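You operate a simulated robot arm through the tools that you are given. There is no shell and no other tool. Be economical: measure what you need, move in short steps, check, and stop when the job is done.

Carry out the task below with a simulated robot arm. There is one attempt and no reset: what you move stays moved.

TASK
Wrap the blue bottle in tissue and stand it on the grey mat.
Fine: use the turntable; tissue all the way round; swing the grey arm out again; the other bottle stays bare.
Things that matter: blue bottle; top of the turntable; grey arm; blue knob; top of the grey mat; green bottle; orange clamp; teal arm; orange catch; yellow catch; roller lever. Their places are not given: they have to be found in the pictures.

It is judged by the outcome, as a careful person would: the job done as asked, and still so three seconds after it is handed in. It fails if anything else is knocked over, pushed out of place, dropped, spilled or broken.

THE ROBOT
A 7-joint arm with a two-finger parallel gripper, fixed in place. Base frame: the origin is at the foot of the arm, x ahead of it, y to its left, z up; the work surface is at about z = 0. Lengths are in m, angles in rad, forces in N, time in s.
With the tool pointing down near the work surface it reaches from about 0.22 to 0.58 m from the base axis. Its first joint turns from -1.152 to 1.152 rad. Payload 2.5 kg.
Tool frame: the origin (TCP) lies between the finger pads and is the grasp point; the fingertips stand 0.023 m ahead of it; z points along the fingers, y is the line along which they close. The gripper opens to 0.094 m. The fingers are 0.038 m wide and 0.01 m thick; the gripper's body (0.054 by 0.096 m) begins 0.039 m behind the TCP.
Orientation is that of the tool frame in the base frame, as a unit quaternion [w, x, y, z]. With the fingers straight down and closing along the base's y, the tool's x points along the base's -x, its y along +y and its z along -z.

THE INTERFACE
- The arm moves only by the tool drive_tool. Its arguments are lists of equal length, an entry for each row: "fingers": the gripper command, from -1 (shut) to 1 (fully open), values between in proportion; "translation": the shift along the tool's x, y, z in units of 40 mm (1.0 is 40 mm), a list of three; "dr": the turn, a rotation vector about the tool's x, y, z in units of 8 degrees (1.0 is 8 degrees), a list of three. In form: {"fingers": [fingers, ...], "translation": [[x, y, z], ...], "dr": [[wx, wy, wz], ...]}. A call has 1 to 10 rows; each row shifts and turns the commanded pose from where the row before left it, along the tool's axes as they then stand. A call with a number of a shift or a turn outside -1 to 1 is refused whole. A row lasts 0.2 s, in which the tool goes at most 0.05 m and 0.15 rad; a call with a longer step from one row to the next is refused whole, and so is a gripper value outside its range. A pose out of reach is approached as far as the arm can. The call stops where the force on the tool passes 70 N (or 10 N more than at its start, if that is more) or the arm is blocked; 0.2 s more then pass. The fingers move at their own pace (about 0.108 m/s each) and stop on an object; they squeeze with about 21 N. The grip force told is the motor's: it shows also when the fingers shut on nothing. Time passes only in rows, and 0.2 s behind the last, so rows that do not move let the fingers close. It gives the time, the measured TCP pose, the force on the tool (base axes), the opening and the grip force at its end, in the units of the frame above (readings bear some noise).
- Cameras (640 x 400 px; columns grow to the right, rows downward): "scene" is fixed at [0.1027, -0.3968, 0.5535]; the picture's right is [0.93, -0.37, 0.00], its down [-0.18, -0.45, -0.88] and it looks along [0.32, 0.81, -0.48] (base axes); focal length 259 px, centre (320, 200). "wrist" rides on the gripper at [-0.039, 0, -0.044] in the tool frame; the picture's right is [0.00, -1.00, 0.00], its down [0.97, 0.00, -0.24] and it looks along [0.24, 0.00, 0.97] (tool axes); focal length 218 px, centre (320, 200).
- capture(camera): a new picture of that camera. No time passes.
- pixel_to_xyz(camera, pixels): there is no depth. For up to 12 entries [column, row, z] of the newest picture of that camera ("zoom" is the newest enlarged one), the place [x, y] in the base frame at which the ray of that pixel passes the height z, good to about 0.003 m. No time passes.
- enlarge(camera, box): a new picture of the part [left, top, right, bottom] of that camera's present view, enlarged. No time passes.
- job_done(): hands the job in; it is judged then, once.

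Work in short steps. Measure before you move; look again where a grasp or a placing could have gone wrong, and mend it. You have 80 turns and 46 pictures in all, the two below and enlarged ones among them. Open the gripper and draw the arm clear of the work before you hand the job in, unless the task says otherwise; then end with one line.

The tools are called after "Call:" by a JSON object that holds its "op" and its "data". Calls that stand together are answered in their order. drive_tool: Moves the arm, as the interface text tells. Its arguments: {"type":"object","properties":{"fingers":{"type":"array","items":{"type":"number"}},"translation":{"type":"array","items":{"type":"array","items":{"type":"number"}}},"dr":{"type":"array","items":{"type":"array","items":{"type":"number"}}}},"required":["fingers","translation","dr"]} The other tools are called the same way: capture (camera) takes a picture; pixel_to_xyz (camera, pixels) gives the place at which the rays of pixels pass given heights; enlarge (camera, box) takes an enlarged picture of a part of a camera's view; job_done () hands the job in.

At the start:

```text
clock: 0.0
tcp_pos: [0.3778, 0.0951, 0.4074]
tcp_rot: [0.0, -0.001, 1.0, -0.001]
force: [-0.3, -0.2, -0.9]
finger_gap: 0.094
grasp_force: 0.0
```

scene: 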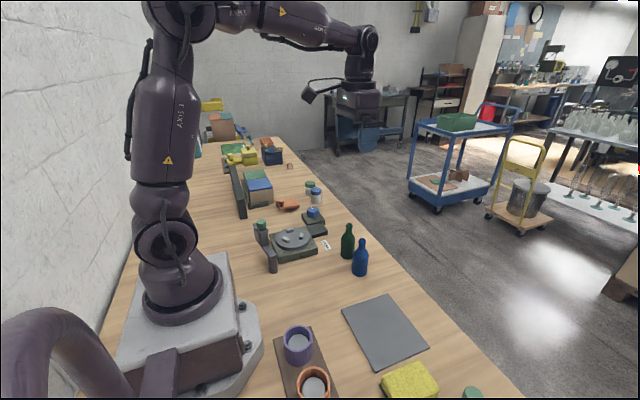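
wrist: 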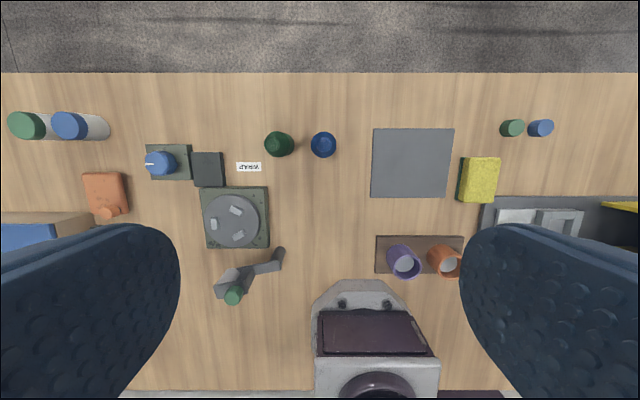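

The turntable sits around scene pixel (295,240), with the bottles at (347,240) and (360,258). I'll enlarge both views to see the mechanism.

Call:
{"op": "enlarge", "data": {"camera": "scene", "box": [230, 170, 390, 290]}}

Call:
{"op": "enlarge", "data": {"camera": "wrist", "box": [140, 110, 360, 310]}}

Call:
{"op": "pixel_to_xyz", "data": {"camera": "wrist", "pixels": [[232, 221, 0.03], [323, 148, 0.03], [279, 147, 0.03], [412, 163, 0.0], [162, 162, 0.04], [234, 295, 0.06], [278, 255, 0.04], [208, 168, 0.02], [208, 245, 0.03], [268, 187, 0.03]]}}

```text
3.33 times, centred on (310, 230) of scene
```

zoom: 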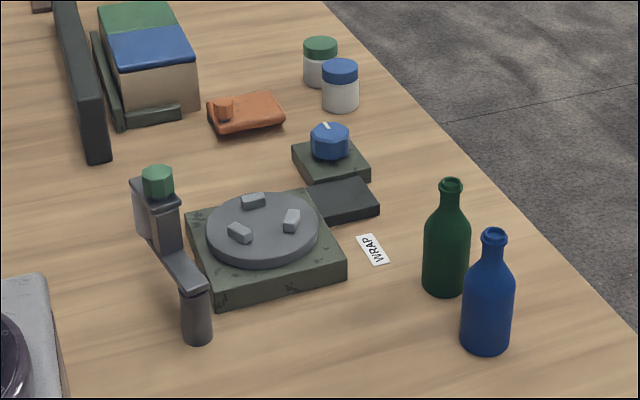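

```text
2.00 times, centred on (250, 210) of wrist
```

zoom: 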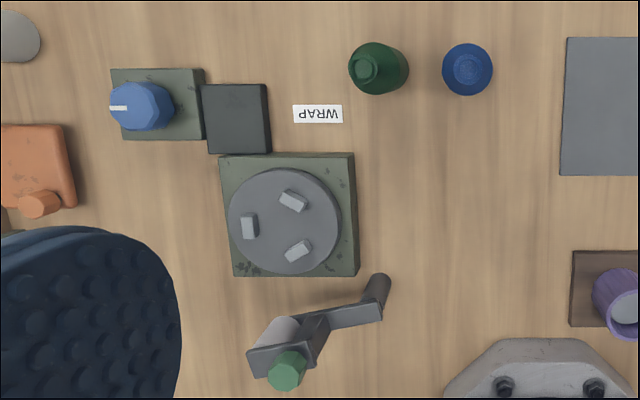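

```text
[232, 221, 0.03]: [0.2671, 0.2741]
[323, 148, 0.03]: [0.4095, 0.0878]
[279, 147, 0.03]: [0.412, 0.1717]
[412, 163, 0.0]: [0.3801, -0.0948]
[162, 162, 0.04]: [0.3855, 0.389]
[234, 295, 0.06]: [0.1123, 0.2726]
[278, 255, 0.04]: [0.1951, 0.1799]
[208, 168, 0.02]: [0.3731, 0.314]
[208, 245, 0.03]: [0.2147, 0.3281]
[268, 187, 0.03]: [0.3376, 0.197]
```

Next, base and height points from the scene picture: bottles, turntable, arm and knob.

Call:
{"op": "pixel_to_xyz", "data": {"camera": "scene", "pixels": [[360, 271.5, 0.0], [347.5, 256, 0.0], [293, 240, 0.035], [293, 240, 0.045], [269, 271, 0.0], [313, 212, 0.05], [261.5, 222, 0.08], [261.5, 222, 0.1], [360, 240, 0.12], [360, 240, 0.1], [262, 263, 0.0], [327, 258, 0.0]]}}

Call:
{"op": "enlarge", "data": {"camera": "scene", "box": [245, 200, 325, 280]}}

Call:
{"op": "enlarge", "data": {"camera": "scene", "box": [190, 90, 300, 190]}}

```text
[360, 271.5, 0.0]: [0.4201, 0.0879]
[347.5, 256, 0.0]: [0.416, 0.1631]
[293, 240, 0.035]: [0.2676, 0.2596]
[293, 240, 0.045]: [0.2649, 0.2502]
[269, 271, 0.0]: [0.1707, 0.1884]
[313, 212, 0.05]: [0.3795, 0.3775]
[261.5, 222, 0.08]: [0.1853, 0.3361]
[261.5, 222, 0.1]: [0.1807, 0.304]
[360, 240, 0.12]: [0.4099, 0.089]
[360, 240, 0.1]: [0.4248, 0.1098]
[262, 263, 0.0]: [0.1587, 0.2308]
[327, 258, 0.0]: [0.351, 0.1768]
```

```text
5.00 times, centred on (285, 240) of scene
```

zoom: 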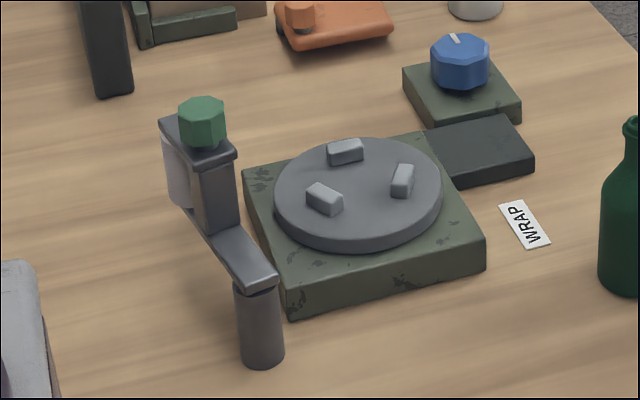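

```text
4.00 times, centred on (245, 140) of scene
```

zoom: 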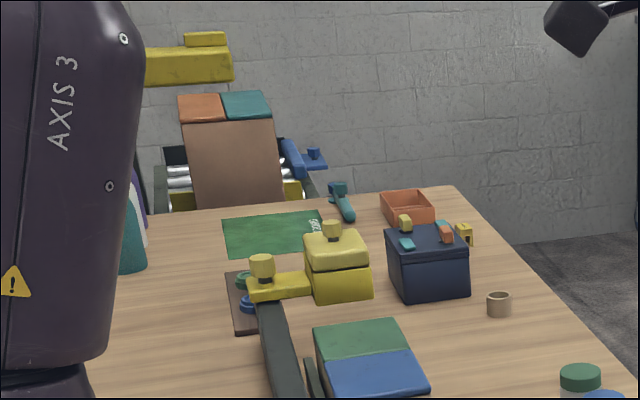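

The other items are distractors. The tall grey arm needs a closer look, so I move the wrist camera above the turntable and arm area.

Call:
{"op": "drive_tool", "data": {"fingers": [1, 1, 1, 1, 1], "translation": [[0.64, 0.6, 0.25], [0.64, 0.6, 0.25], [0.64, 0.6, 0.25], [0.64, 0.6, 0.25], [0.64, 0.6, 0.25]], "dr": [[0, 0, 0], [0, 0, 0], [0, 0, 0], [0, 0, 0], [0, 0, 0]]}}

Call:
{"op": "capture", "data": {"camera": "wrist"}}

```text
clock: 1.2
tcp_pos: [0.2472, 0.2144, 0.3576]
tcp_rot: [0.0, -0.001, 1.0, 0.001]
force: [0.3, 0.0, -0.5]
finger_gap: 0.0941
grasp_force: 0.0
```

```text
39 pictures are left
```

wrist: 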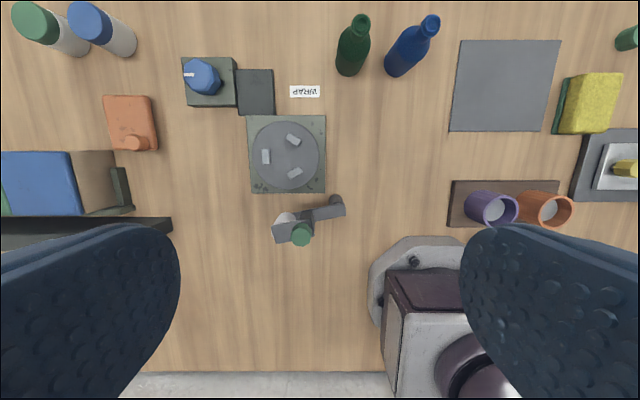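

Call:
{"op": "enlarge", "data": {"camera": "wrist", "box": [220, 90, 380, 270]}}

Call:
{"op": "pixel_to_xyz", "data": {"camera": "wrist", "pixels": [[286, 154, 0.035], [286, 154, 0.045], [302, 232, 0.12], [302, 232, 0.14], [338, 198, 0.0], [338, 208, 0.07], [285, 232, 0.1], [285, 217, 0.05], [285, 217, 0.1], [205, 76, 0.05]]}}

```text
2.22 times, centred on (300, 180) of wrist
```

zoom: 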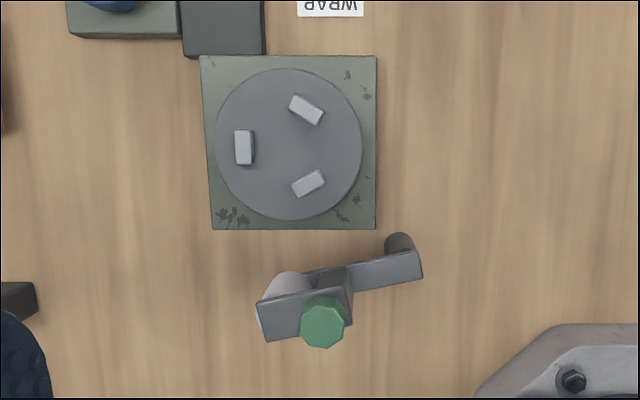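

```text
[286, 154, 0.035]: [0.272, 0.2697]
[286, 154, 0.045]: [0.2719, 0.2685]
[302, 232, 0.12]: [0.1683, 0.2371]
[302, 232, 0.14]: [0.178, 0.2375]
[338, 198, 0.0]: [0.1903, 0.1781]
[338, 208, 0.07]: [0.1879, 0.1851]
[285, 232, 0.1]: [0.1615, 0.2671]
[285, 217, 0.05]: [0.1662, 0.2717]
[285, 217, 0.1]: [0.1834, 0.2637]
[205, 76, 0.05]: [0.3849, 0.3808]
```

The turntable centre is around (0.271,0.27), and the grey arm pivots at about (0.19,0.18) with its green knob near (0.175,0.238,0.135). I'll get a plumb view of the turntable from lower down.

Call:
{"op": "drive_tool", "data": {"fingers": [1, 1, 1], "translation": [[0.12, 0.47, 0.6], [0.12, 0.47, 0.6], [0.12, 0.47, 0.6]], "dr": [[0, 0, 0], [0, 0, 0], [0, 0, 0]]}}

Call:
{"op": "enlarge", "data": {"camera": "wrist", "box": [200, 60, 440, 260]}}

```text
clock: 2.0
tcp_pos: [0.235, 0.2708, 0.2862]
tcp_rot: [0.0, 0.001, 1.0, -0.001]
force: [-0.3, -0.7, 0.3]
finger_gap: 0.0942
grasp_force: 0.0
```

```text
2.00 times, centred on (320, 160) of wrist
```

zoom: 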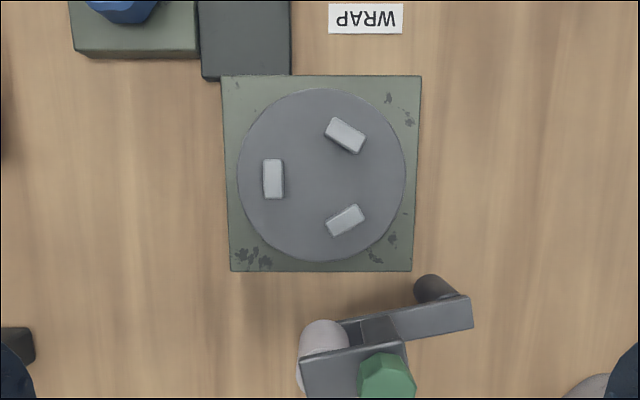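

Call:
{"op": "pixel_to_xyz", "data": {"camera": "zoom", "pixels": [[321, 175, 0.04], [321.3, 178, 0.045], [285, 179, 0.045], [405, 175, 0.04], [237, 175, 0.04], [435, 285, 0.03], [388, 378, 0.14], [465, 310, 0.07]]}}

Call:
{"op": "drive_tool", "data": {"fingers": [1, 1, 1, 1, 1], "translation": [[-0.68, -0.9, 0], [-0.68, -0.9, 0], [-0.68, -0.9, 0], [-0.68, -0.9, 0], [-0.68, -0.9, 0]], "dr": [[0, 0, 0], [0, 0, 0], [0, 0, 0], [0, 0, 0], [0, 0, 0]]}}

Call:
{"op": "enlarge", "data": {"camera": "wrist", "box": [220, 60, 420, 240]}}

```text
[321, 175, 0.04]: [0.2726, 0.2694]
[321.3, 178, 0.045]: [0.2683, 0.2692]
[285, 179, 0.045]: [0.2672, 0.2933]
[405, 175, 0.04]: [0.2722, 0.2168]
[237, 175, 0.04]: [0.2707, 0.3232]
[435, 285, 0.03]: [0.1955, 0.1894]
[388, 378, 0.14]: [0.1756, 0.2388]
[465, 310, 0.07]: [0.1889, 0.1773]
```

```text
clock: 3.2
tcp_pos: [0.3702, 0.0891, 0.2855]
tcp_rot: [0.0, 0.0, 1.0, 0.0]
force: [0.4, -0.2, 0.0]
finger_gap: 0.0941
grasp_force: 0.0
```

```text
2.22 times, centred on (320, 150) of wrist
```

zoom: 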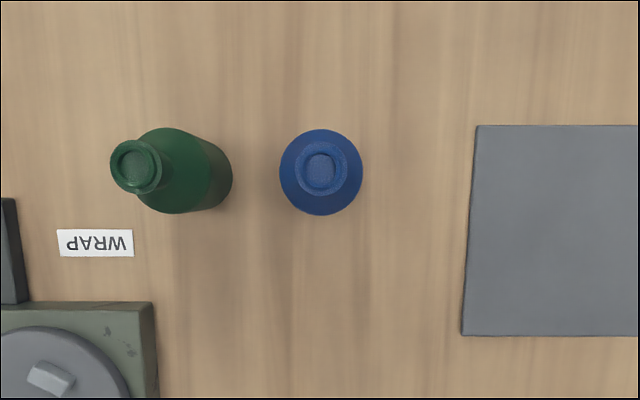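

Call:
{"op": "pixel_to_xyz", "data": {"camera": "zoom", "pixels": [[320.5, 168, 0.12], [320.5, 173, 0.05], [279, 173, 0.05], [362, 173, 0.05], [136, 165, 0.12], [136, 165, 0.13], [207, 170, 0.0], [463, 335, 0.0], [476, 125, 0.0]]}}

Call:
{"op": "enlarge", "data": {"camera": "scene", "box": [320, 210, 400, 290]}}

```text
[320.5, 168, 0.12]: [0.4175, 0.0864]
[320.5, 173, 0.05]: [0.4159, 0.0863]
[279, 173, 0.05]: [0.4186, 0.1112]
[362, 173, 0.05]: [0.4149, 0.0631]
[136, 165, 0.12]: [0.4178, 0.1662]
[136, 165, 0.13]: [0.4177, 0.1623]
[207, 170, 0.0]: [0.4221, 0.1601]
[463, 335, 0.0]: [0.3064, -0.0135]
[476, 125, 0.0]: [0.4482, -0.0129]
```

```text
5.00 times, centred on (360, 250) of scene
```

zoom: 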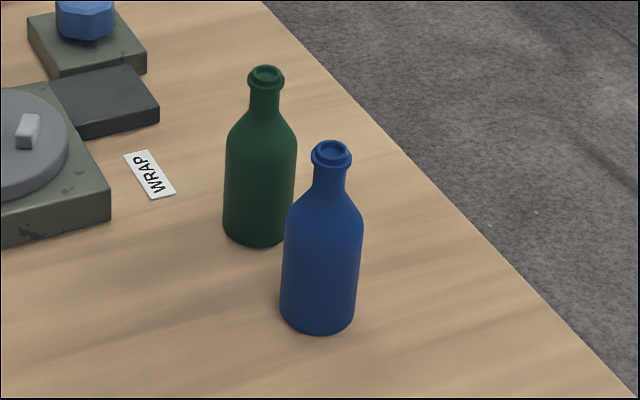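

Blue bottle axis is (0.416,0.0865), about 0.125 tall. I go over it and down around the neck.

Call:
{"op": "drive_tool", "data": {"fingers": [0.2, 0.2, 0.2, 0.2, 0.2, 0.2, 0.2], "translation": [[-0.6, -0.04, 0], [-0.55, -0.03, 0], [0, 0, 0.9], [0, 0, 0.9], [0, 0, 0.9], [0, 0, 0.9], [0, 0, 0.7]], "dr": [[0, 0, 0], [0, 0, 0], [0, 0, 0], [0, 0, 0], [0, 0, 0], [0, 0, 0], [0, 0, 0]]}}

Call:
{"op": "capture", "data": {"camera": "wrist"}}

Call:
{"op": "enlarge", "data": {"camera": "scene", "box": [310, 180, 430, 300]}}

```text
clock: 4.8
tcp_pos: [0.4175, 0.0871, 0.113]
tcp_rot: [0.0, 0.0, 1.0, 0.0]
force: [-0.7, -0.5, -0.2]
finger_gap: 0.0564
grasp_force: 0.1
```

```text
34 pictures are left
```

wrist: 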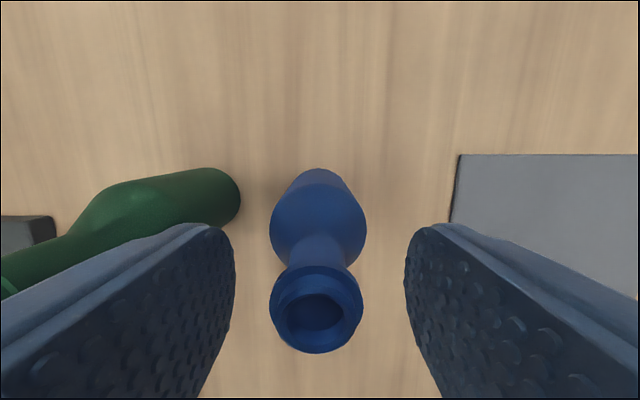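

```text
3.33 times, centred on (370, 240) of scene
```

zoom: 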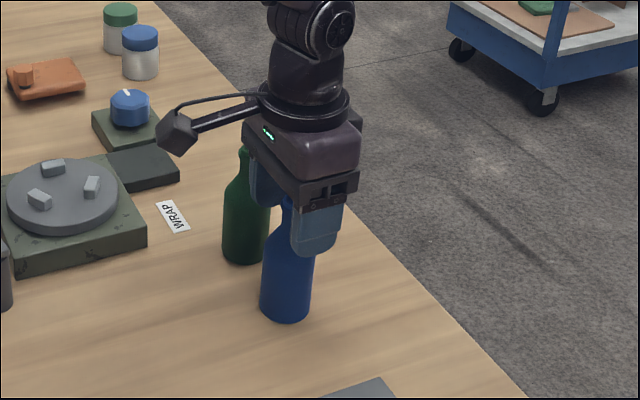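

The neck is between the pads; I close on it and check.

Call:
{"op": "drive_tool", "data": {"fingers": [-0.5, -1, -1, -1, -1], "translation": [[0, 0, 0], [0, 0, 0], [0, 0, 0], [0, 0, 0], [0, 0, 0]], "dr": [[0, 0, 0], [0, 0, 0], [0, 0, 0], [0, 0, 0], [0, 0, 0]]}}

Call:
{"op": "drive_tool", "data": {"fingers": [-1, -1, -1, -1], "translation": [[0, 0, -0.3], [0, 0, -0.9], [0, 0, -0.9], [0, 0, -0.6]], "dr": [[0, 0, 0], [0, 0, 0], [0, 0, 0], [0, 0, 0]]}}

Call:
{"op": "enlarge", "data": {"camera": "scene", "box": [310, 140, 430, 260]}}

Call:
{"op": "capture", "data": {"camera": "wrist"}}

```text
clock: 6.0
tcp_pos: [0.4165, 0.0883, 0.1146]
tcp_rot: [0.001, 0.0, 1.0, 0.0]
force: [0.4, 0.3, 0.3]
finger_gap: 0.0216
grasp_force: 21.7
```

```text
clock: 7.0
tcp_pos: [0.4167, 0.0865, 0.2201]
tcp_rot: [-0.001, 0.0, 1.0, 0.0]
force: [0.5, -0.6, -1.7]
finger_gap: 0.0218
grasp_force: 21.1
```

```text
3.33 times, centred on (370, 200) of scene
```

zoom: 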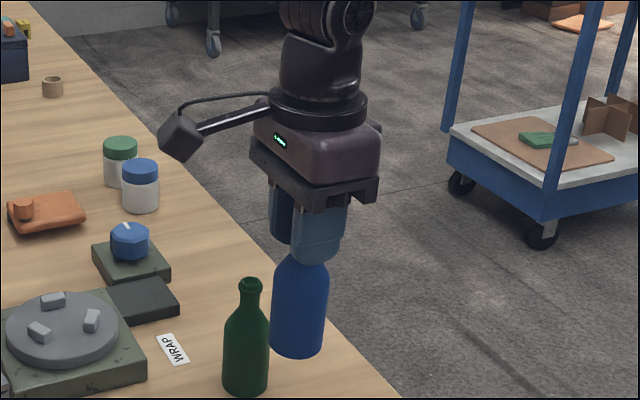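

```text
31 pictures are left
```

wrist: 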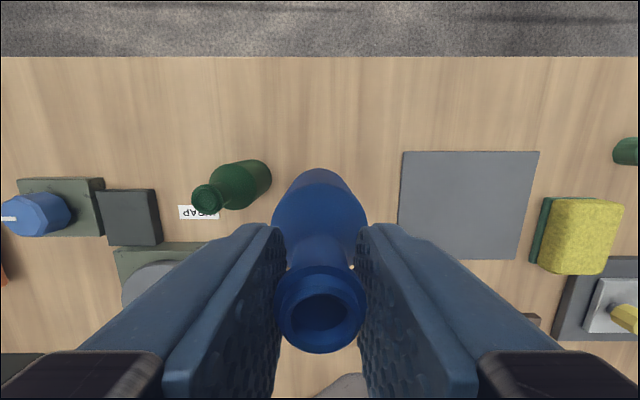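

Held upright at the ring (gap 0.0218). I raise clear of the green bottle and carry it over the turntable.

Call:
{"op": "drive_tool", "data": {"fingers": [-1, -1, -1, -1, -1, -1, -1, -1, -1], "translation": [[0, 0, -0.75], [0, 0, -0.75], [0.53, 0.654, 0], [0.53, 0.654, 0], [0.53, 0.654, 0], [0.53, 0.654, 0], [0.53, 0.654, 0], [0.53, 0.654, 0], [0.53, 0.654, 0]], "dr": [[0, 0, 0], [0, 0, 0], [0, 0, 0], [0, 0, 0], [0, 0, 0], [0, 0, 0], [0, 0, 0], [0, 0, 0], [0, 0, 0]]}}

Call:
{"op": "drive_tool", "data": {"fingers": [-1, -1, -1], "translation": [[0, 0, 0.8], [0, 0, 0.8], [0, 0, 0.8]], "dr": [[0, 0, 0], [0, 0, 0], [0, 0, 0]]}}

Call:
{"op": "enlarge", "data": {"camera": "scene", "box": [235, 170, 355, 290]}}

Call:
{"op": "capture", "data": {"camera": "wrist"}}

```text
clock: 9.0
tcp_pos: [0.2689, 0.2724, 0.282]
tcp_rot: [0.001, 0.001, 1.0, 0.0]
force: [-0.6, 0.0, -1.4]
finger_gap: 0.022
grasp_force: 21.5
```

```text
clock: 9.8
tcp_pos: [0.2694, 0.272, 0.1865]
tcp_rot: [0.0, 0.0, 1.0, 0.0]
force: [-0.2, -0.3, -1.6]
finger_gap: 0.0216
grasp_force: 20.5
```

```text
3.33 times, centred on (295, 230) of scene
```

zoom: 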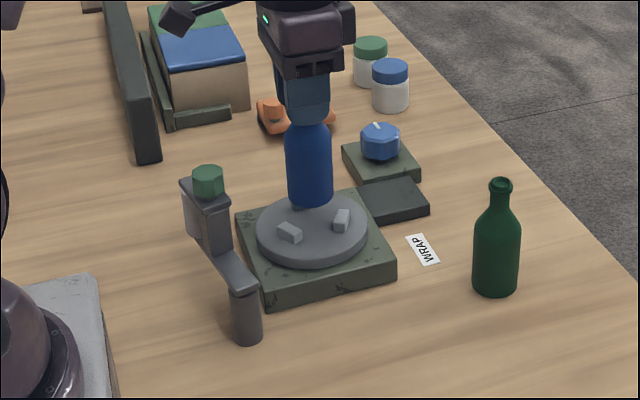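

```text
29 pictures are left
```

wrist: 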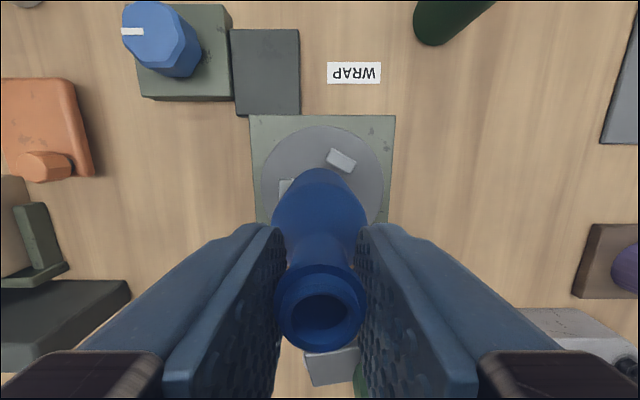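

Base is about 0.03 above the disc. I correct y by -2.5 mm and lower 18 mm, then look.

Call:
{"op": "drive_tool", "data": {"fingers": [-1, -1], "translation": [[0.02, -0.065, 0.2], [0, 0, 0.25]], "dr": [[0, 0, 0], [0, 0, 0]]}}

Call:
{"op": "enlarge", "data": {"camera": "scene", "box": [260, 200, 330, 270]}}

Call:
{"op": "capture", "data": {"camera": "wrist"}}

```text
clock: 10.4
tcp_pos: [0.2676, 0.2679, 0.1679]
tcp_rot: [0.0, 0.0, 1.0, 0.001]
force: [0.5, -0.2, -1.8]
finger_gap: 0.0218
grasp_force: 20.7
```

```text
5.71 times, centred on (295, 235) of scene
```

zoom: 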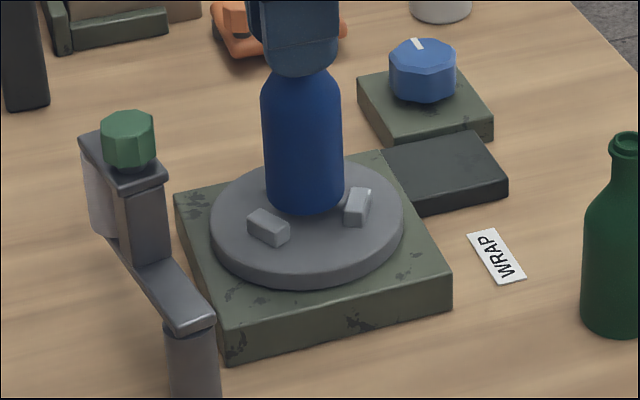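

```text
27 pictures are left
```

wrist: 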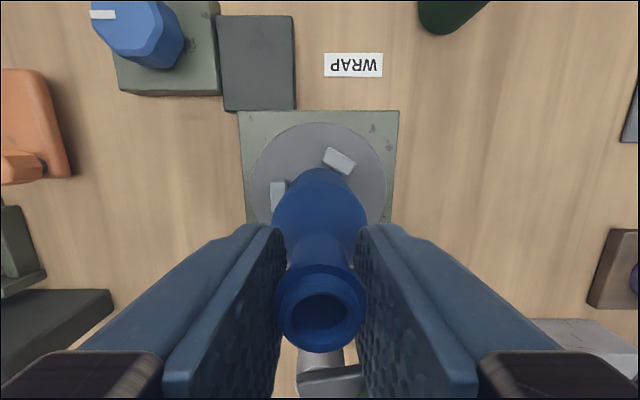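

Looks aligned; I lower 8 mm more and check against the pegs.

Call:
{"op": "drive_tool", "data": {"fingers": [-1, -1], "translation": [[0, 0, 0.1], [0, 0, 0.1]], "dr": [[0, 0, 0], [0, 0, 0]]}}

Call:
{"op": "enlarge", "data": {"camera": "scene", "box": [265, 210, 325, 260]}}

Call:
{"op": "enlarge", "data": {"camera": "wrist", "box": [220, 100, 420, 260]}}

```text
clock: 11.0
tcp_pos: [0.2682, 0.2683, 0.1597]
tcp_rot: [0.001, -0.001, 1.0, 0.0]
force: [0.2, 0.0, -2.0]
finger_gap: 0.0218
grasp_force: 21.4
```

```text
8.00 times, centred on (295, 235) of scene
```

zoom: 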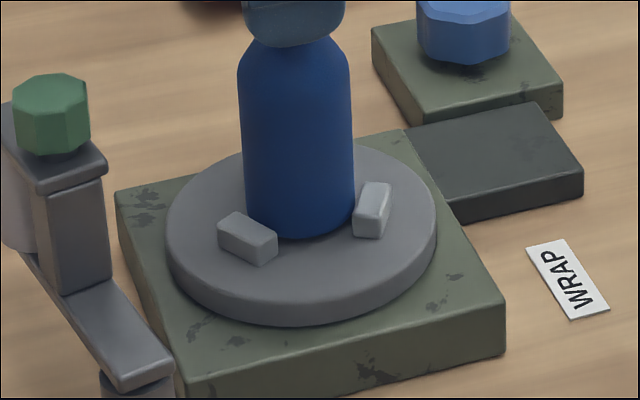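

```text
2.50 times, centred on (320, 180) of wrist
```

zoom: 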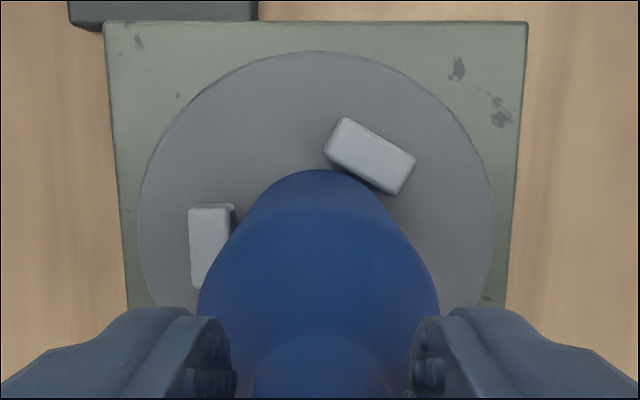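

Bottle sits between the pegs; I lower in small steps, watching the force.

Call:
{"op": "drive_tool", "data": {"fingers": [-1, -1], "translation": [[0, 0, 0.07], [0, 0, 0.07]], "dr": [[0, 0, 0], [0, 0, 0]]}}

Call:
{"op": "drive_tool", "data": {"fingers": [-1], "translation": [[0, 0, 0.05]], "dr": [[0, 0, 0]]}}

```text
clock: 11.6
tcp_pos: [0.2698, 0.2682, 0.1538]
tcp_rot: [0.0, 0.0, 1.0, 0.001]
force: [-1.3, -0.8, 13.9]
finger_gap: 0.0217
grasp_force: 20.9
```

```text
clock: 12.0
tcp_pos: [0.2683, 0.2693, 0.1524]
tcp_rot: [0.001, 0.0, 1.0, 0.0]
force: [0.3, -1.1, 16.6]
finger_gap: 0.0217
grasp_force: 21.2
```

Contact at z≈0.154 (disc top ≈0.04). I release and rise.

Call:
{"op": "drive_tool", "data": {"fingers": [-0.4, -0.2, -0.2, 0, 0, 0, 0], "translation": [[0, 0, 0], [0, 0, 0], [0, 0, 0], [0, 0, -0.8], [0, 0, -0.8], [0, 0, -0.8], [0.3, 0, -0.8]], "dr": [[0, 0, 0], [0, 0, 0], [0, 0, 0], [0, 0, 0], [0, 0, 0], [0, 0, 0], [0, 0, 0]]}}

Call:
{"op": "enlarge", "data": {"camera": "scene", "box": [240, 180, 340, 280]}}

Call:
{"op": "capture", "data": {"camera": "wrist"}}

```text
clock: 13.6
tcp_pos: [0.256, 0.2707, 0.2807]
tcp_rot: [0.0, 0.0, 1.0, 0.0]
force: [-0.7, 0.1, 0.2]
finger_gap: 0.0468
grasp_force: 0.1
```

```text
4.00 times, centred on (290, 230) of scene
```

zoom: 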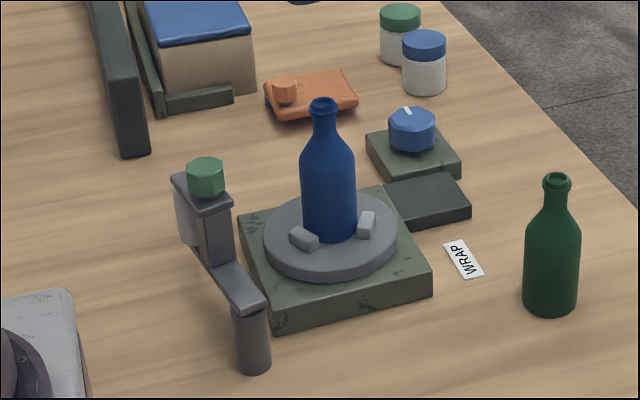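

```text
23 pictures are left
```

wrist: 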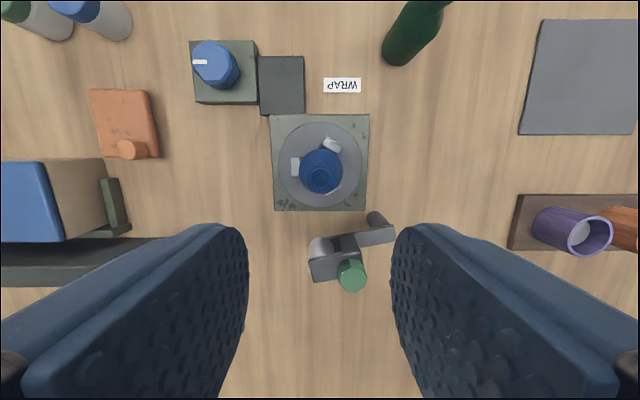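

Bottle stands on the disc between the pegs. Now I locate the green handle on the grey arm at (352,275) and move over it.

Call:
{"op": "pixel_to_xyz", "data": {"camera": "wrist", "pixels": [[353, 272, 0.14], [352, 276, 0.13], [352, 276, 0.14], [376, 218, 0.06], [322, 178, 0.154], [318, 246, 0.115]]}}

Call:
{"op": "enlarge", "data": {"camera": "wrist", "box": [290, 190, 410, 300]}}

```text
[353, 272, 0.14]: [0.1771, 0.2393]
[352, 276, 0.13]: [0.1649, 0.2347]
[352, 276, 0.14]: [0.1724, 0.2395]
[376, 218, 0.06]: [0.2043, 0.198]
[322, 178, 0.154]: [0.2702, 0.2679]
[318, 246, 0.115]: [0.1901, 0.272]
```

```text
3.64 times, centred on (350, 245) of wrist
```

zoom: 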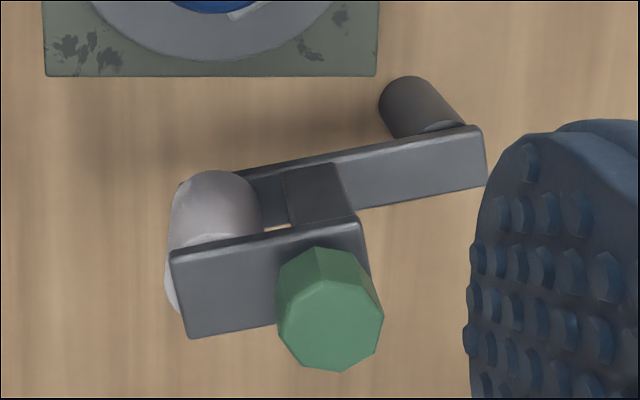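

Handle triangulates to (0.171,0.239), top at about z=0.141. I move above it.

Call:
{"op": "drive_tool", "data": {"fingers": [0.1, 0.1, 0.1, 0.1, 0.1], "translation": [[0.7, -0.26, 0], [0.7, -0.26, 0], [0.72, -0.27, 0], [0, 0, 0.9], [0, 0, 0.9]], "dr": [[0, 0, 0], [0, 0, 0], [0, 0, 0], [0, 0, 0], [0, 0, 0]]}}

Call:
{"op": "capture", "data": {"camera": "wrist"}}

Call:
{"op": "enlarge", "data": {"camera": "scene", "box": [220, 160, 340, 280]}}

```text
clock: 14.8
tcp_pos: [0.1731, 0.2381, 0.206]
tcp_rot: [0.0, 0.0, 1.0, 0.0]
force: [0.2, 0.1, -0.5]
finger_gap: 0.0515
grasp_force: 0.0
```

```text
21 pictures are left
```

wrist: 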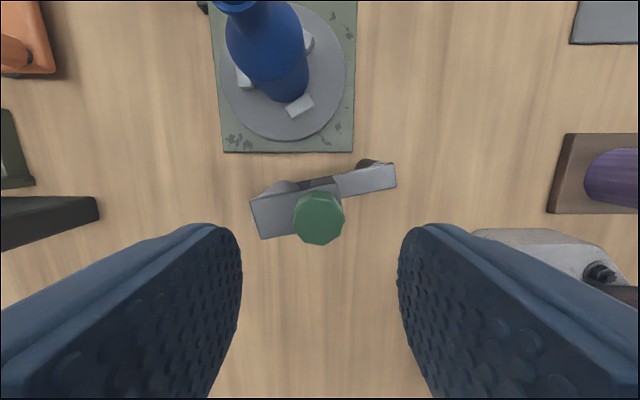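

```text
3.33 times, centred on (280, 220) of scene
```

zoom: 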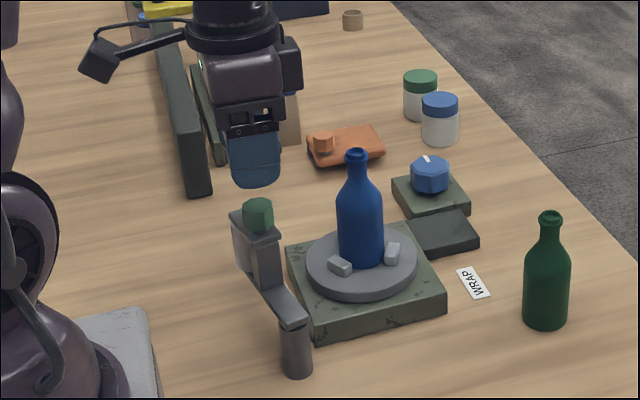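

Handle is centred between the fingers; I descend to z≈0.150 and close.

Call:
{"op": "drive_tool", "data": {"fingers": [0.1, 0.1, -1, -1, -1], "translation": [[-0.05, 0, 0.7], [0, 0, 0.7], [0, 0, 0], [0, 0, 0], [0, 0, 0]], "dr": [[0, 0, 0], [0, 0, 0], [0, 0, 0], [0, 0, 0], [0, 0, 0]]}}

Call:
{"op": "enlarge", "data": {"camera": "scene", "box": [220, 180, 320, 280]}}

```text
clock: 16.0
tcp_pos: [0.1742, 0.2384, 0.1527]
tcp_rot: [0.002, -0.002, 1.0, 0.003]
force: [-3.4, 31.2, -11.3]
finger_gap: 0.0269
grasp_force: 45.4
```

```text
4.00 times, centred on (270, 230) of scene
```

zoom: 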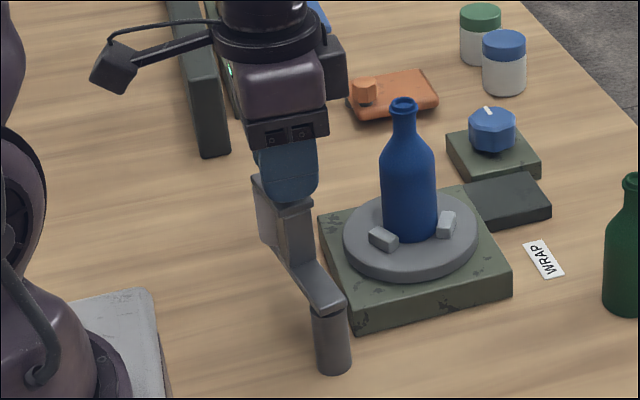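

Gripped. The arm swings about the post at roughly (0.19,0.183); I follow the arc for 3 rows of 8° and check.

Call:
{"op": "drive_tool", "data": {"fingers": [-1, -1, -1], "translation": [[-0.2, 0.065, 0], [-0.2, 0.041, 0], [-0.2, 0.041, 0]], "dr": [[0, 0, 1], [0, 0, 1], [0, 0, 1]]}}

Call:
{"op": "enlarge", "data": {"camera": "scene", "box": [220, 180, 320, 280]}}

```text
clock: 16.8
tcp_pos: [0.1976, 0.2373, 0.1522]
tcp_rot: [0.0, 0.21, 0.978, -0.002]
force: [1.9, -5.0, 30.3]
finger_gap: 0.0271
grasp_force: 44.6
```

```text
4.00 times, centred on (270, 230) of scene
```

zoom: 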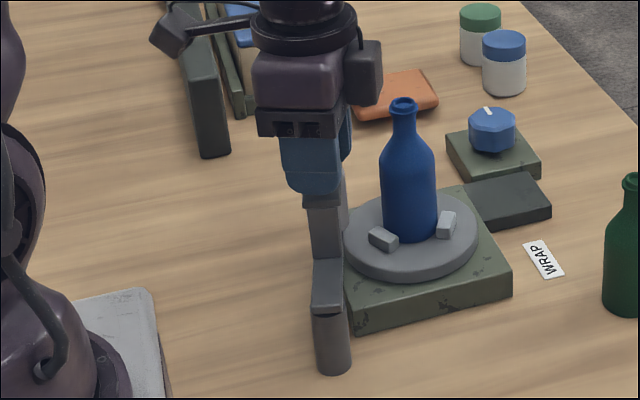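

The arm follows. Two more rows, watching force.

Call:
{"op": "drive_tool", "data": {"fingers": [-1, -1], "translation": [[-0.2, 0.041, -0.02], [-0.2, 0.041, 0]], "dr": [[0, 0, 1], [0, 0, 1]]}}

Call:
{"op": "enlarge", "data": {"camera": "scene", "box": [240, 190, 330, 280]}}

Call:
{"op": "capture", "data": {"camera": "wrist"}}

```text
clock: 17.4
tcp_pos: [0.2126, 0.2335, 0.1525]
tcp_rot: [-0.001, 0.343, 0.939, -0.004]
force: [-5.7, -19.5, 28.4]
finger_gap: 0.0273
grasp_force: 45.1
```

```text
4.44 times, centred on (285, 235) of scene
```

zoom: 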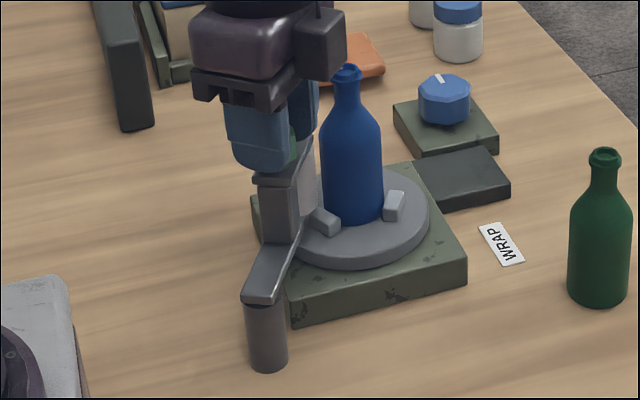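

```text
16 pictures are left
```

wrist: 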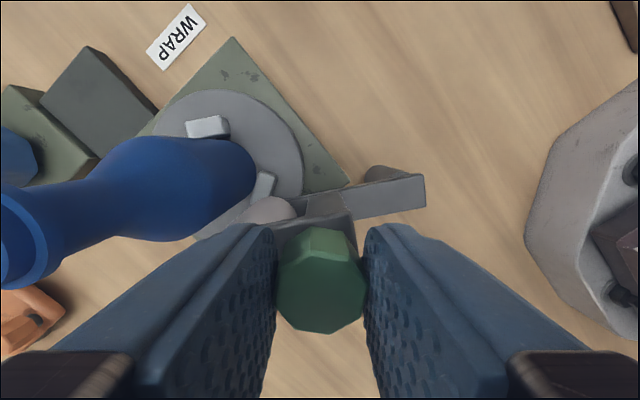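

Roll is near the bottle. One more 8° row with slight inward correction.

Call:
{"op": "drive_tool", "data": {"fingers": [-1], "translation": [[-0.195, 0.0, -0.02]], "dr": [[0, 0, 0.9]]}}

Call:
{"op": "drive_tool", "data": {"fingers": [-1], "translation": [[-0.1, 0.015, 0]], "dr": [[0, 0, 0.5]]}}

Call:
{"op": "capture", "data": {"camera": "wrist"}}

```text
clock: 17.8
tcp_pos: [0.2176, 0.2291, 0.1525]
tcp_rot: [-0.001, 0.4, 0.916, -0.003]
force: [-3.1, -8.0, -7.7]
finger_gap: 0.0271
grasp_force: 45.4
```

```text
clock: 18.2
tcp_pos: [0.2185, 0.2281, 0.1522]
tcp_rot: [-0.003, 0.431, 0.903, -0.002]
force: [-25.6, 6.1, -12.7]
finger_gap: 0.027
grasp_force: 45.1
```

```text
15 pictures are left
```

wrist: 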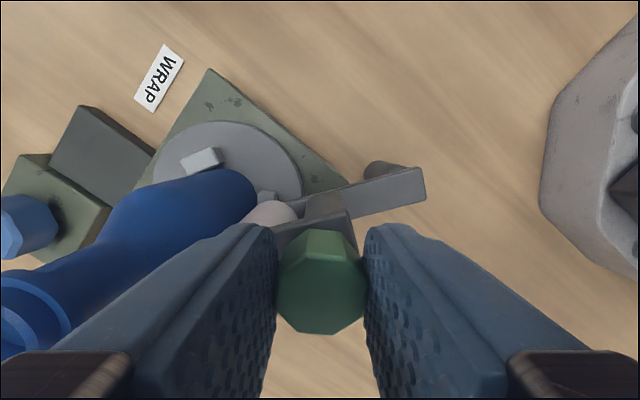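

The reading stalled with -25 N in x: the roll is against the bottle. I release the handle, rise, and look.

Call:
{"op": "drive_tool", "data": {"fingers": [-0.15, -0.1, -0.1, -0.1, -0.1, -0.1], "translation": [[0, 0, 0], [0, 0, 0], [0, 0, -0.5], [0, 0, -0.9], [0, 0, -0.9], [0, 0, -0.9]], "dr": [[0, 0, 0], [0, 0, 0], [0, 0, 0], [0, 0, 0], [0, 0, 0], [0, 0, 0]]}}

Call:
{"op": "enlarge", "data": {"camera": "scene", "box": [240, 180, 340, 280]}}

```text
clock: 19.6
tcp_pos: [0.2215, 0.2274, 0.2827]
tcp_rot: [0.0, 0.432, 0.902, -0.001]
force: [0.4, 0.1, -0.2]
finger_gap: 0.0424
grasp_force: 0.1
```

```text
4.00 times, centred on (290, 230) of scene
```

zoom: 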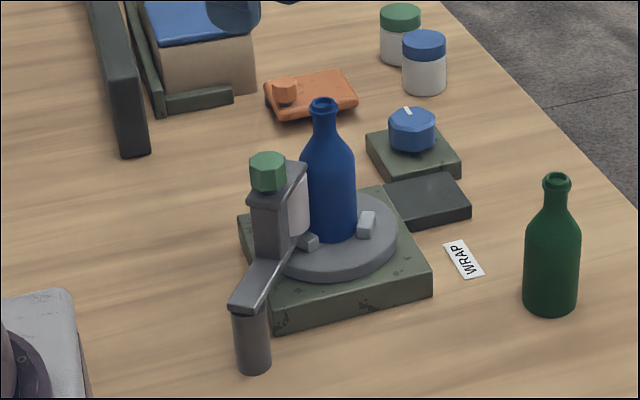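

Roll is in contact with the bottle. Now the blue knob at about (0.383,0.38): I move above it at z≈0.16, gripper open, and look.

Call:
{"op": "drive_tool", "data": {"fingers": [0.6, 0.6, 0.6, 0.6, 0.6, 0.6, 0.6, 0.6, 0.6], "translation": [[0.073, 0.923, 0], [0.073, 0.923, 0], [0.073, 0.923, 0], [0.073, 0.923, 0], [0.073, 0.923, 0], [0.073, 0.923, 0], [0, 0, 1], [0, 0, 1], [0, 0, 1]], "dr": [[0, 0, 0], [0, 0, 0], [0, 0, 0], [0, 0, 0], [0, 0, 0], [0, 0, 0], [0, 0, 0], [0, 0, 0], [0, 0, 0]]}}

Call:
{"op": "capture", "data": {"camera": "wrist"}}

Call:
{"op": "capture", "data": {"camera": "scene"}}

```text
clock: 21.6
tcp_pos: [0.3835, 0.3806, 0.1602]
tcp_rot: [0.0, 0.433, 0.902, 0.0]
force: [0.5, -0.1, -0.3]
finger_gap: 0.0753
grasp_force: 0.1
```

```text
13 pictures are left
```

wrist: 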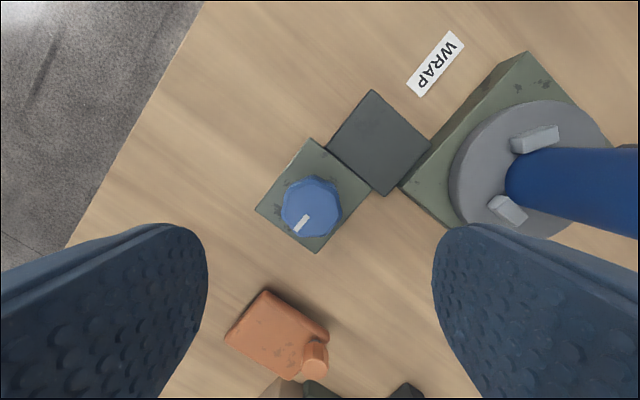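

```text
12 pictures are left
```

scene: 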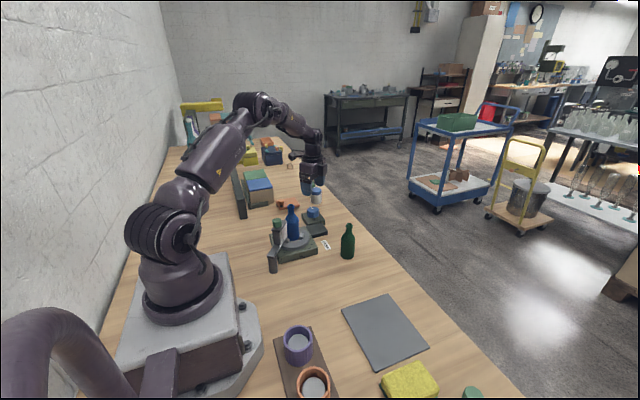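

Call:
{"op": "pixel_to_xyz", "data": {"camera": "wrist", "pixels": [[311, 206, 0.05], [311, 206, 0.06], [283, 206, 0.05], [343, 206, 0.05]]}}

Call:
{"op": "pixel_to_xyz", "data": {"camera": "scene", "pixels": [[313, 209.3, 0.04], [313, 209.3, 0.05], [313, 209.3, 0.06]]}}

Call:
{"op": "enlarge", "data": {"camera": "scene", "box": [250, 110, 370, 250]}}

```text
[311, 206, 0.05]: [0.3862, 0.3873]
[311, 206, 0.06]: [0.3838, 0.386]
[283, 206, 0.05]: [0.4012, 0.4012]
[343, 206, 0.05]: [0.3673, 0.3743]
```

```text
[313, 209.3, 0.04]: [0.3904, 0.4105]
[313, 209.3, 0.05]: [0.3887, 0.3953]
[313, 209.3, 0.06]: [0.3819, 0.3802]
```

```text
2.86 times, centred on (310, 180) of scene
```

zoom: 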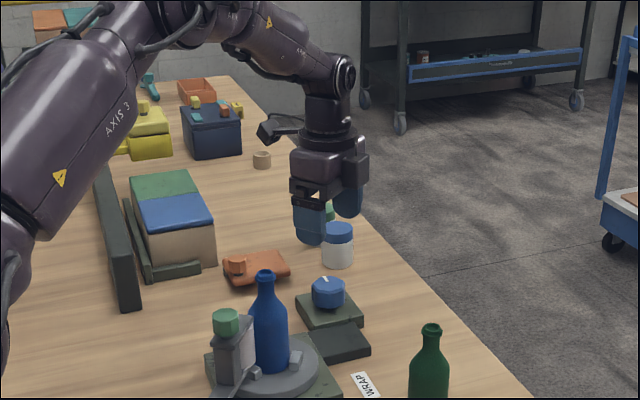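

Knob axis is (0.385,0.386), top z≈0.056, about 0.04 wide. I descend to z≈0.053 open, pre-turning +24° for a longer stroke, then close.

Call:
{"op": "drive_tool", "data": {"fingers": [0.6, 0.6, 0.6, 0.6, 0.6, -1, -1, -1], "translation": [[0.08, 0.115, 0], [0, 0, 0], [0, 0, 0.9], [0, 0, 0.9], [0, 0, 0.88], [0, 0, 0], [0, 0, 0], [0, 0, 0]], "dr": [[0, 0, 1], [0, 0, 1], [0, 0, 1], [0, 0, 0], [0, 0, 0], [0, 0, 0], [0, 0, 0], [0, 0, 0]]}}

```text
clock: 23.4
tcp_pos: [0.3855, 0.3869, 0.0525]
tcp_rot: [0.001, 0.61, 0.792, 0.001]
force: [9.6, 8.9, -8.3]
finger_gap: 0.0421
grasp_force: 45.1
```

Gripped the knob (0.042 gap). Turn counter-clockwise 40° and look.

Call:
{"op": "drive_tool", "data": {"fingers": [-1, -1, -1, -1, -1], "translation": [[0, 0, 0], [0, 0, 0], [0, 0, 0], [0, 0, 0], [0, 0, 0]], "dr": [[0, 0, -1], [0, 0, -1], [0, 0, -1], [0, 0, -1], [0, 0, -1]]}}

Call:
{"op": "enlarge", "data": {"camera": "scene", "box": [250, 150, 350, 270]}}

```text
clock: 24.6
tcp_pos: [0.3879, 0.3879, 0.0551]
tcp_rot: [0.004, 0.301, 0.954, 0.008]
force: [36.2, 33.6, -26.1]
finger_gap: 0.0428
grasp_force: 44.8
```

```text
3.33 times, centred on (300, 210) of scene
```

zoom: 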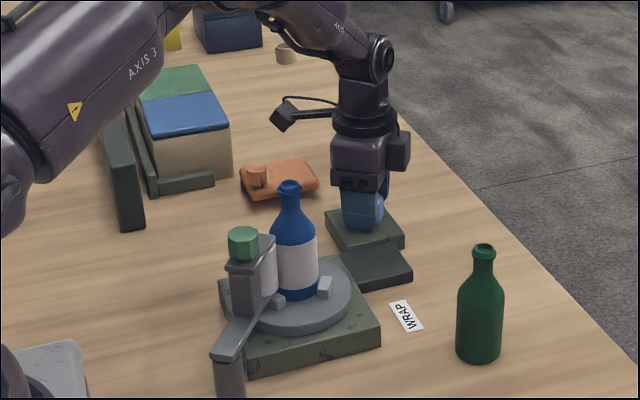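

Tissue is going on already. Off-axis force of ~35 N, so I shift slightly toward +x+y to relieve it and continue 32°.

Call:
{"op": "drive_tool", "data": {"fingers": [-1, -1, -1, -1], "translation": [[-0.02, 0.078, 0], [0, 0, 0], [0, 0, 0], [0, 0, 0]], "dr": [[0, 0, -1], [0, 0, -1], [0, 0, -1], [0, 0, -1]]}}

Call:
{"op": "enlarge", "data": {"camera": "scene", "box": [250, 150, 350, 270]}}

```text
clock: 25.6
tcp_pos: [0.3873, 0.3892, 0.0555]
tcp_rot: [0.002, 0.026, 1.0, 0.004]
force: [17.1, 24.4, -2.9]
finger_gap: 0.0424
grasp_force: 45.3
```

```text
3.33 times, centred on (300, 210) of scene
```

zoom: 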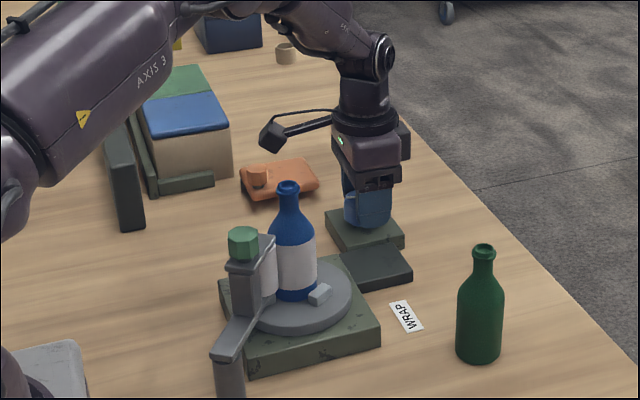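

72° done, box stalk still well clear of the bottle. Five more rows.

Call:
{"op": "drive_tool", "data": {"fingers": [-1, -1, -1, -1, -1], "translation": [[0.0, 0.05, 0], [0, 0, 0], [0, 0, 0], [0, 0, 0], [0, 0, 0]], "dr": [[0, 0, -1], [0, 0, -1], [0, 0, -1], [0, 0, -1], [0, 0, -1]]}}

Call:
{"op": "drive_tool", "data": {"fingers": [0.6, 0.6, 0.6, 0.6, 0.6, 0.6, 0.6, 0.6, 0.6, 0.6], "translation": [[0, 0, 0], [0, 0, 0], [0, 0, 0], [0, 0, 0], [0, 0, 0], [0, 0, 0], [0, 0, 0], [0, 0, 0], [0, 0, 0], [0, 0, 0]], "dr": [[0, 0, 0], [0, 0, 0], [0, 0, 0], [0, 0, 1], [0, 0, 1], [0, 0, 1], [0, 0, 1], [0, 0, 1], [0, 0, 1], [0, 0, 1]]}}

Call:
{"op": "drive_tool", "data": {"fingers": [0.6, 0.6, 0.6, 0.6, 0.6, 0.6, 0.6], "translation": [[0, 0, 0], [0, 0, 0], [0, 0, 0], [0, 0, 0], [0, 0, 0], [0, 0, 0], [0, 0, 0]], "dr": [[0, 0, 1], [0, 0, 1], [0, 0, 1], [0, 0, 1], [0, 0, 1], [0, 0, 1], [0, 0, 1]]}}

Call:
{"op": "capture", "data": {"camera": "wrist"}}

```text
clock: 26.8
tcp_pos: [0.388, 0.3921, 0.0555]
tcp_rot: [0.001, -0.317, 0.948, 0.002]
force: [2.8, 25.6, 12.8]
finger_gap: 0.0425
grasp_force: 44.8
```

```text
clock: 29.0
tcp_pos: [0.3881, 0.3904, 0.0534]
tcp_rot: [0.0, 0.167, 0.986, 0.001]
force: [-0.8, -0.2, 0.6]
finger_gap: 0.0754
grasp_force: 0.0
```

```text
clock: 30.6
tcp_pos: [0.3881, 0.3891, 0.0546]
tcp_rot: [0.0, 0.611, 0.792, 0.0]
force: [0.6, -0.1, -0.5]
finger_gap: 0.0752
grasp_force: 0.1
```

```text
8 pictures are left
```

wrist: 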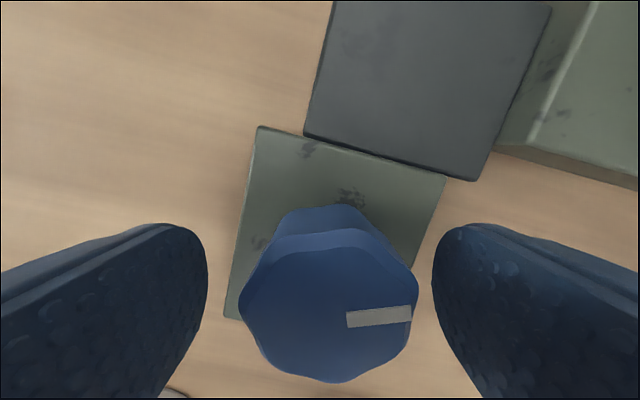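

112° done. Knob appears ~1.6 mm toward tool -y; I recentre, close, and do another 14-row stroke, then open and turn back.

Call:
{"op": "drive_tool", "data": {"fingers": [0.6, -1, -1, -1, -1, -1, -1, -1, -1, -1], "translation": [[0, -0.04, 0], [0, 0, 0], [0, 0, 0], [0, 0, 0], [0, 0, 0], [0, 0, 0], [0, 0, 0], [0, 0, 0], [0, 0, 0], [0, 0, 0]], "dr": [[0, 0, 0], [0, 0, 0], [0, 0, 0], [0, 0, 0], [0, 0, -1], [0, 0, -1], [0, 0, -1], [0, 0, -1], [0, 0, -1], [0, 0, -1]]}}

Call:
{"op": "drive_tool", "data": {"fingers": [-1, -1, -1, -1, -1, -1, -1, -1], "translation": [[0, 0, 0], [0, 0, 0], [0, 0, 0], [0, 0, 0], [0, 0, 0], [0, 0, 0], [0, 0, 0], [0, 0, 0]], "dr": [[0, 0, -1], [0, 0, -1], [0, 0, -1], [0, 0, -1], [0, 0, -1], [0, 0, -1], [0, 0, -1], [0, 0, -1]]}}

Call:
{"op": "enlarge", "data": {"camera": "scene", "box": [250, 150, 350, 270]}}

```text
clock: 32.8
tcp_pos: [0.3863, 0.3882, 0.0544]
tcp_rot: [0.001, 0.236, 0.972, 0.002]
force: [3.5, 3.9, -4.1]
finger_gap: 0.0435
grasp_force: 45.0
```

```text
clock: 34.6
tcp_pos: [0.3849, 0.3902, 0.0541]
tcp_rot: [0.0, -0.317, 0.948, 0.001]
force: [-4.6, 10.7, 0.8]
finger_gap: 0.0436
grasp_force: 44.8
```

```text
3.33 times, centred on (300, 210) of scene
```

zoom: 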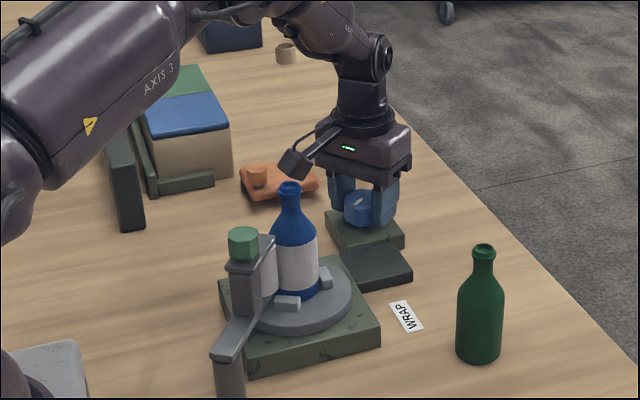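

224° so far. Open, turn back +112°, regrip, another stroke.

Call:
{"op": "drive_tool", "data": {"fingers": [0.6, 0.6, 0.6, 0.6, 0.6, 0.6, 0.6, 0.6, 0.6, 0.6], "translation": [[0, 0, 0], [0, 0, 0], [0, 0, 0], [0, 0, 0], [0, 0, 0], [0, 0, 0], [0, 0, 0], [0, 0, 0], [0, 0, 0], [0, 0, 0]], "dr": [[0, 0, 0], [0, 0, 0], [0, 0, 1], [0, 0, 1], [0, 0, 1], [0, 0, 1], [0, 0, 1], [0, 0, 1], [0, 0, 1], [0, 0, 1]]}}

Call:
{"op": "drive_tool", "data": {"fingers": [0.6, 0.6, 0.6, 0.6, 0.6, 0.6, -1, -1, -1], "translation": [[0, 0, 0], [0, 0, 0], [0, 0, 0], [0, 0, 0], [0, 0, 0], [0, 0, 0], [0, 0, 0], [0, 0, 0], [0, 0, 0]], "dr": [[0, 0, 1], [0, 0, 1], [0, 0, 1], [0, 0, 1], [0, 0, 1], [0, 0, 1], [0, 0, 0], [0, 0, 0], [0, 0, 0]]}}

Call:
{"op": "drive_tool", "data": {"fingers": [-1, -1, -1, -1, -1, -1, -1], "translation": [[0, 0, 0], [0, 0, 0], [0, 0, 0], [0, 0, 0], [0, 0, 0], [0, 0, 0], [0, 0, 0]], "dr": [[0, 0, -1], [0, 0, -1], [0, 0, -1], [0, 0, -1], [0, 0, -1], [0, 0, -1], [0, 0, -1]]}}

Call:
{"op": "drive_tool", "data": {"fingers": [-1, -1, -1, -1, -1, -1, -1], "translation": [[0, 0, 0], [0, 0, 0], [0, 0, 0], [0, 0, 0], [0, 0, 0], [0, 0, 0], [0, 0, 0]], "dr": [[0, 0, -1], [0, 0, -1], [0, 0, -1], [0, 0, -1], [0, 0, -1], [0, 0, -1], [0, 0, -1]]}}

```text
clock: 36.8
tcp_pos: [0.3858, 0.3879, 0.0537]
tcp_rot: [-0.001, 0.237, 0.972, 0.0]
force: [-0.4, -0.4, -2.4]
finger_gap: 0.0753
grasp_force: 0.1
```

```text
clock: 38.8
tcp_pos: [0.3854, 0.3887, 0.0538]
tcp_rot: [0.0, 0.611, 0.792, -0.002]
force: [-8.6, -5.6, 3.9]
finger_gap: 0.0435
grasp_force: 44.9
```

```text
clock: 40.4
tcp_pos: [0.3879, 0.3902, 0.0548]
tcp_rot: [0.001, 0.165, 0.986, 0.002]
force: [5.8, 6.8, -6.4]
finger_gap: 0.0438
grasp_force: 45.0
```

```text
clock: 42.0
tcp_pos: [0.3844, 0.3904, 0.0549]
tcp_rot: [-0.001, -0.317, 0.948, 0.001]
force: [-6.1, 17.6, -0.3]
finger_gap: 0.0435
grasp_force: 44.7
```

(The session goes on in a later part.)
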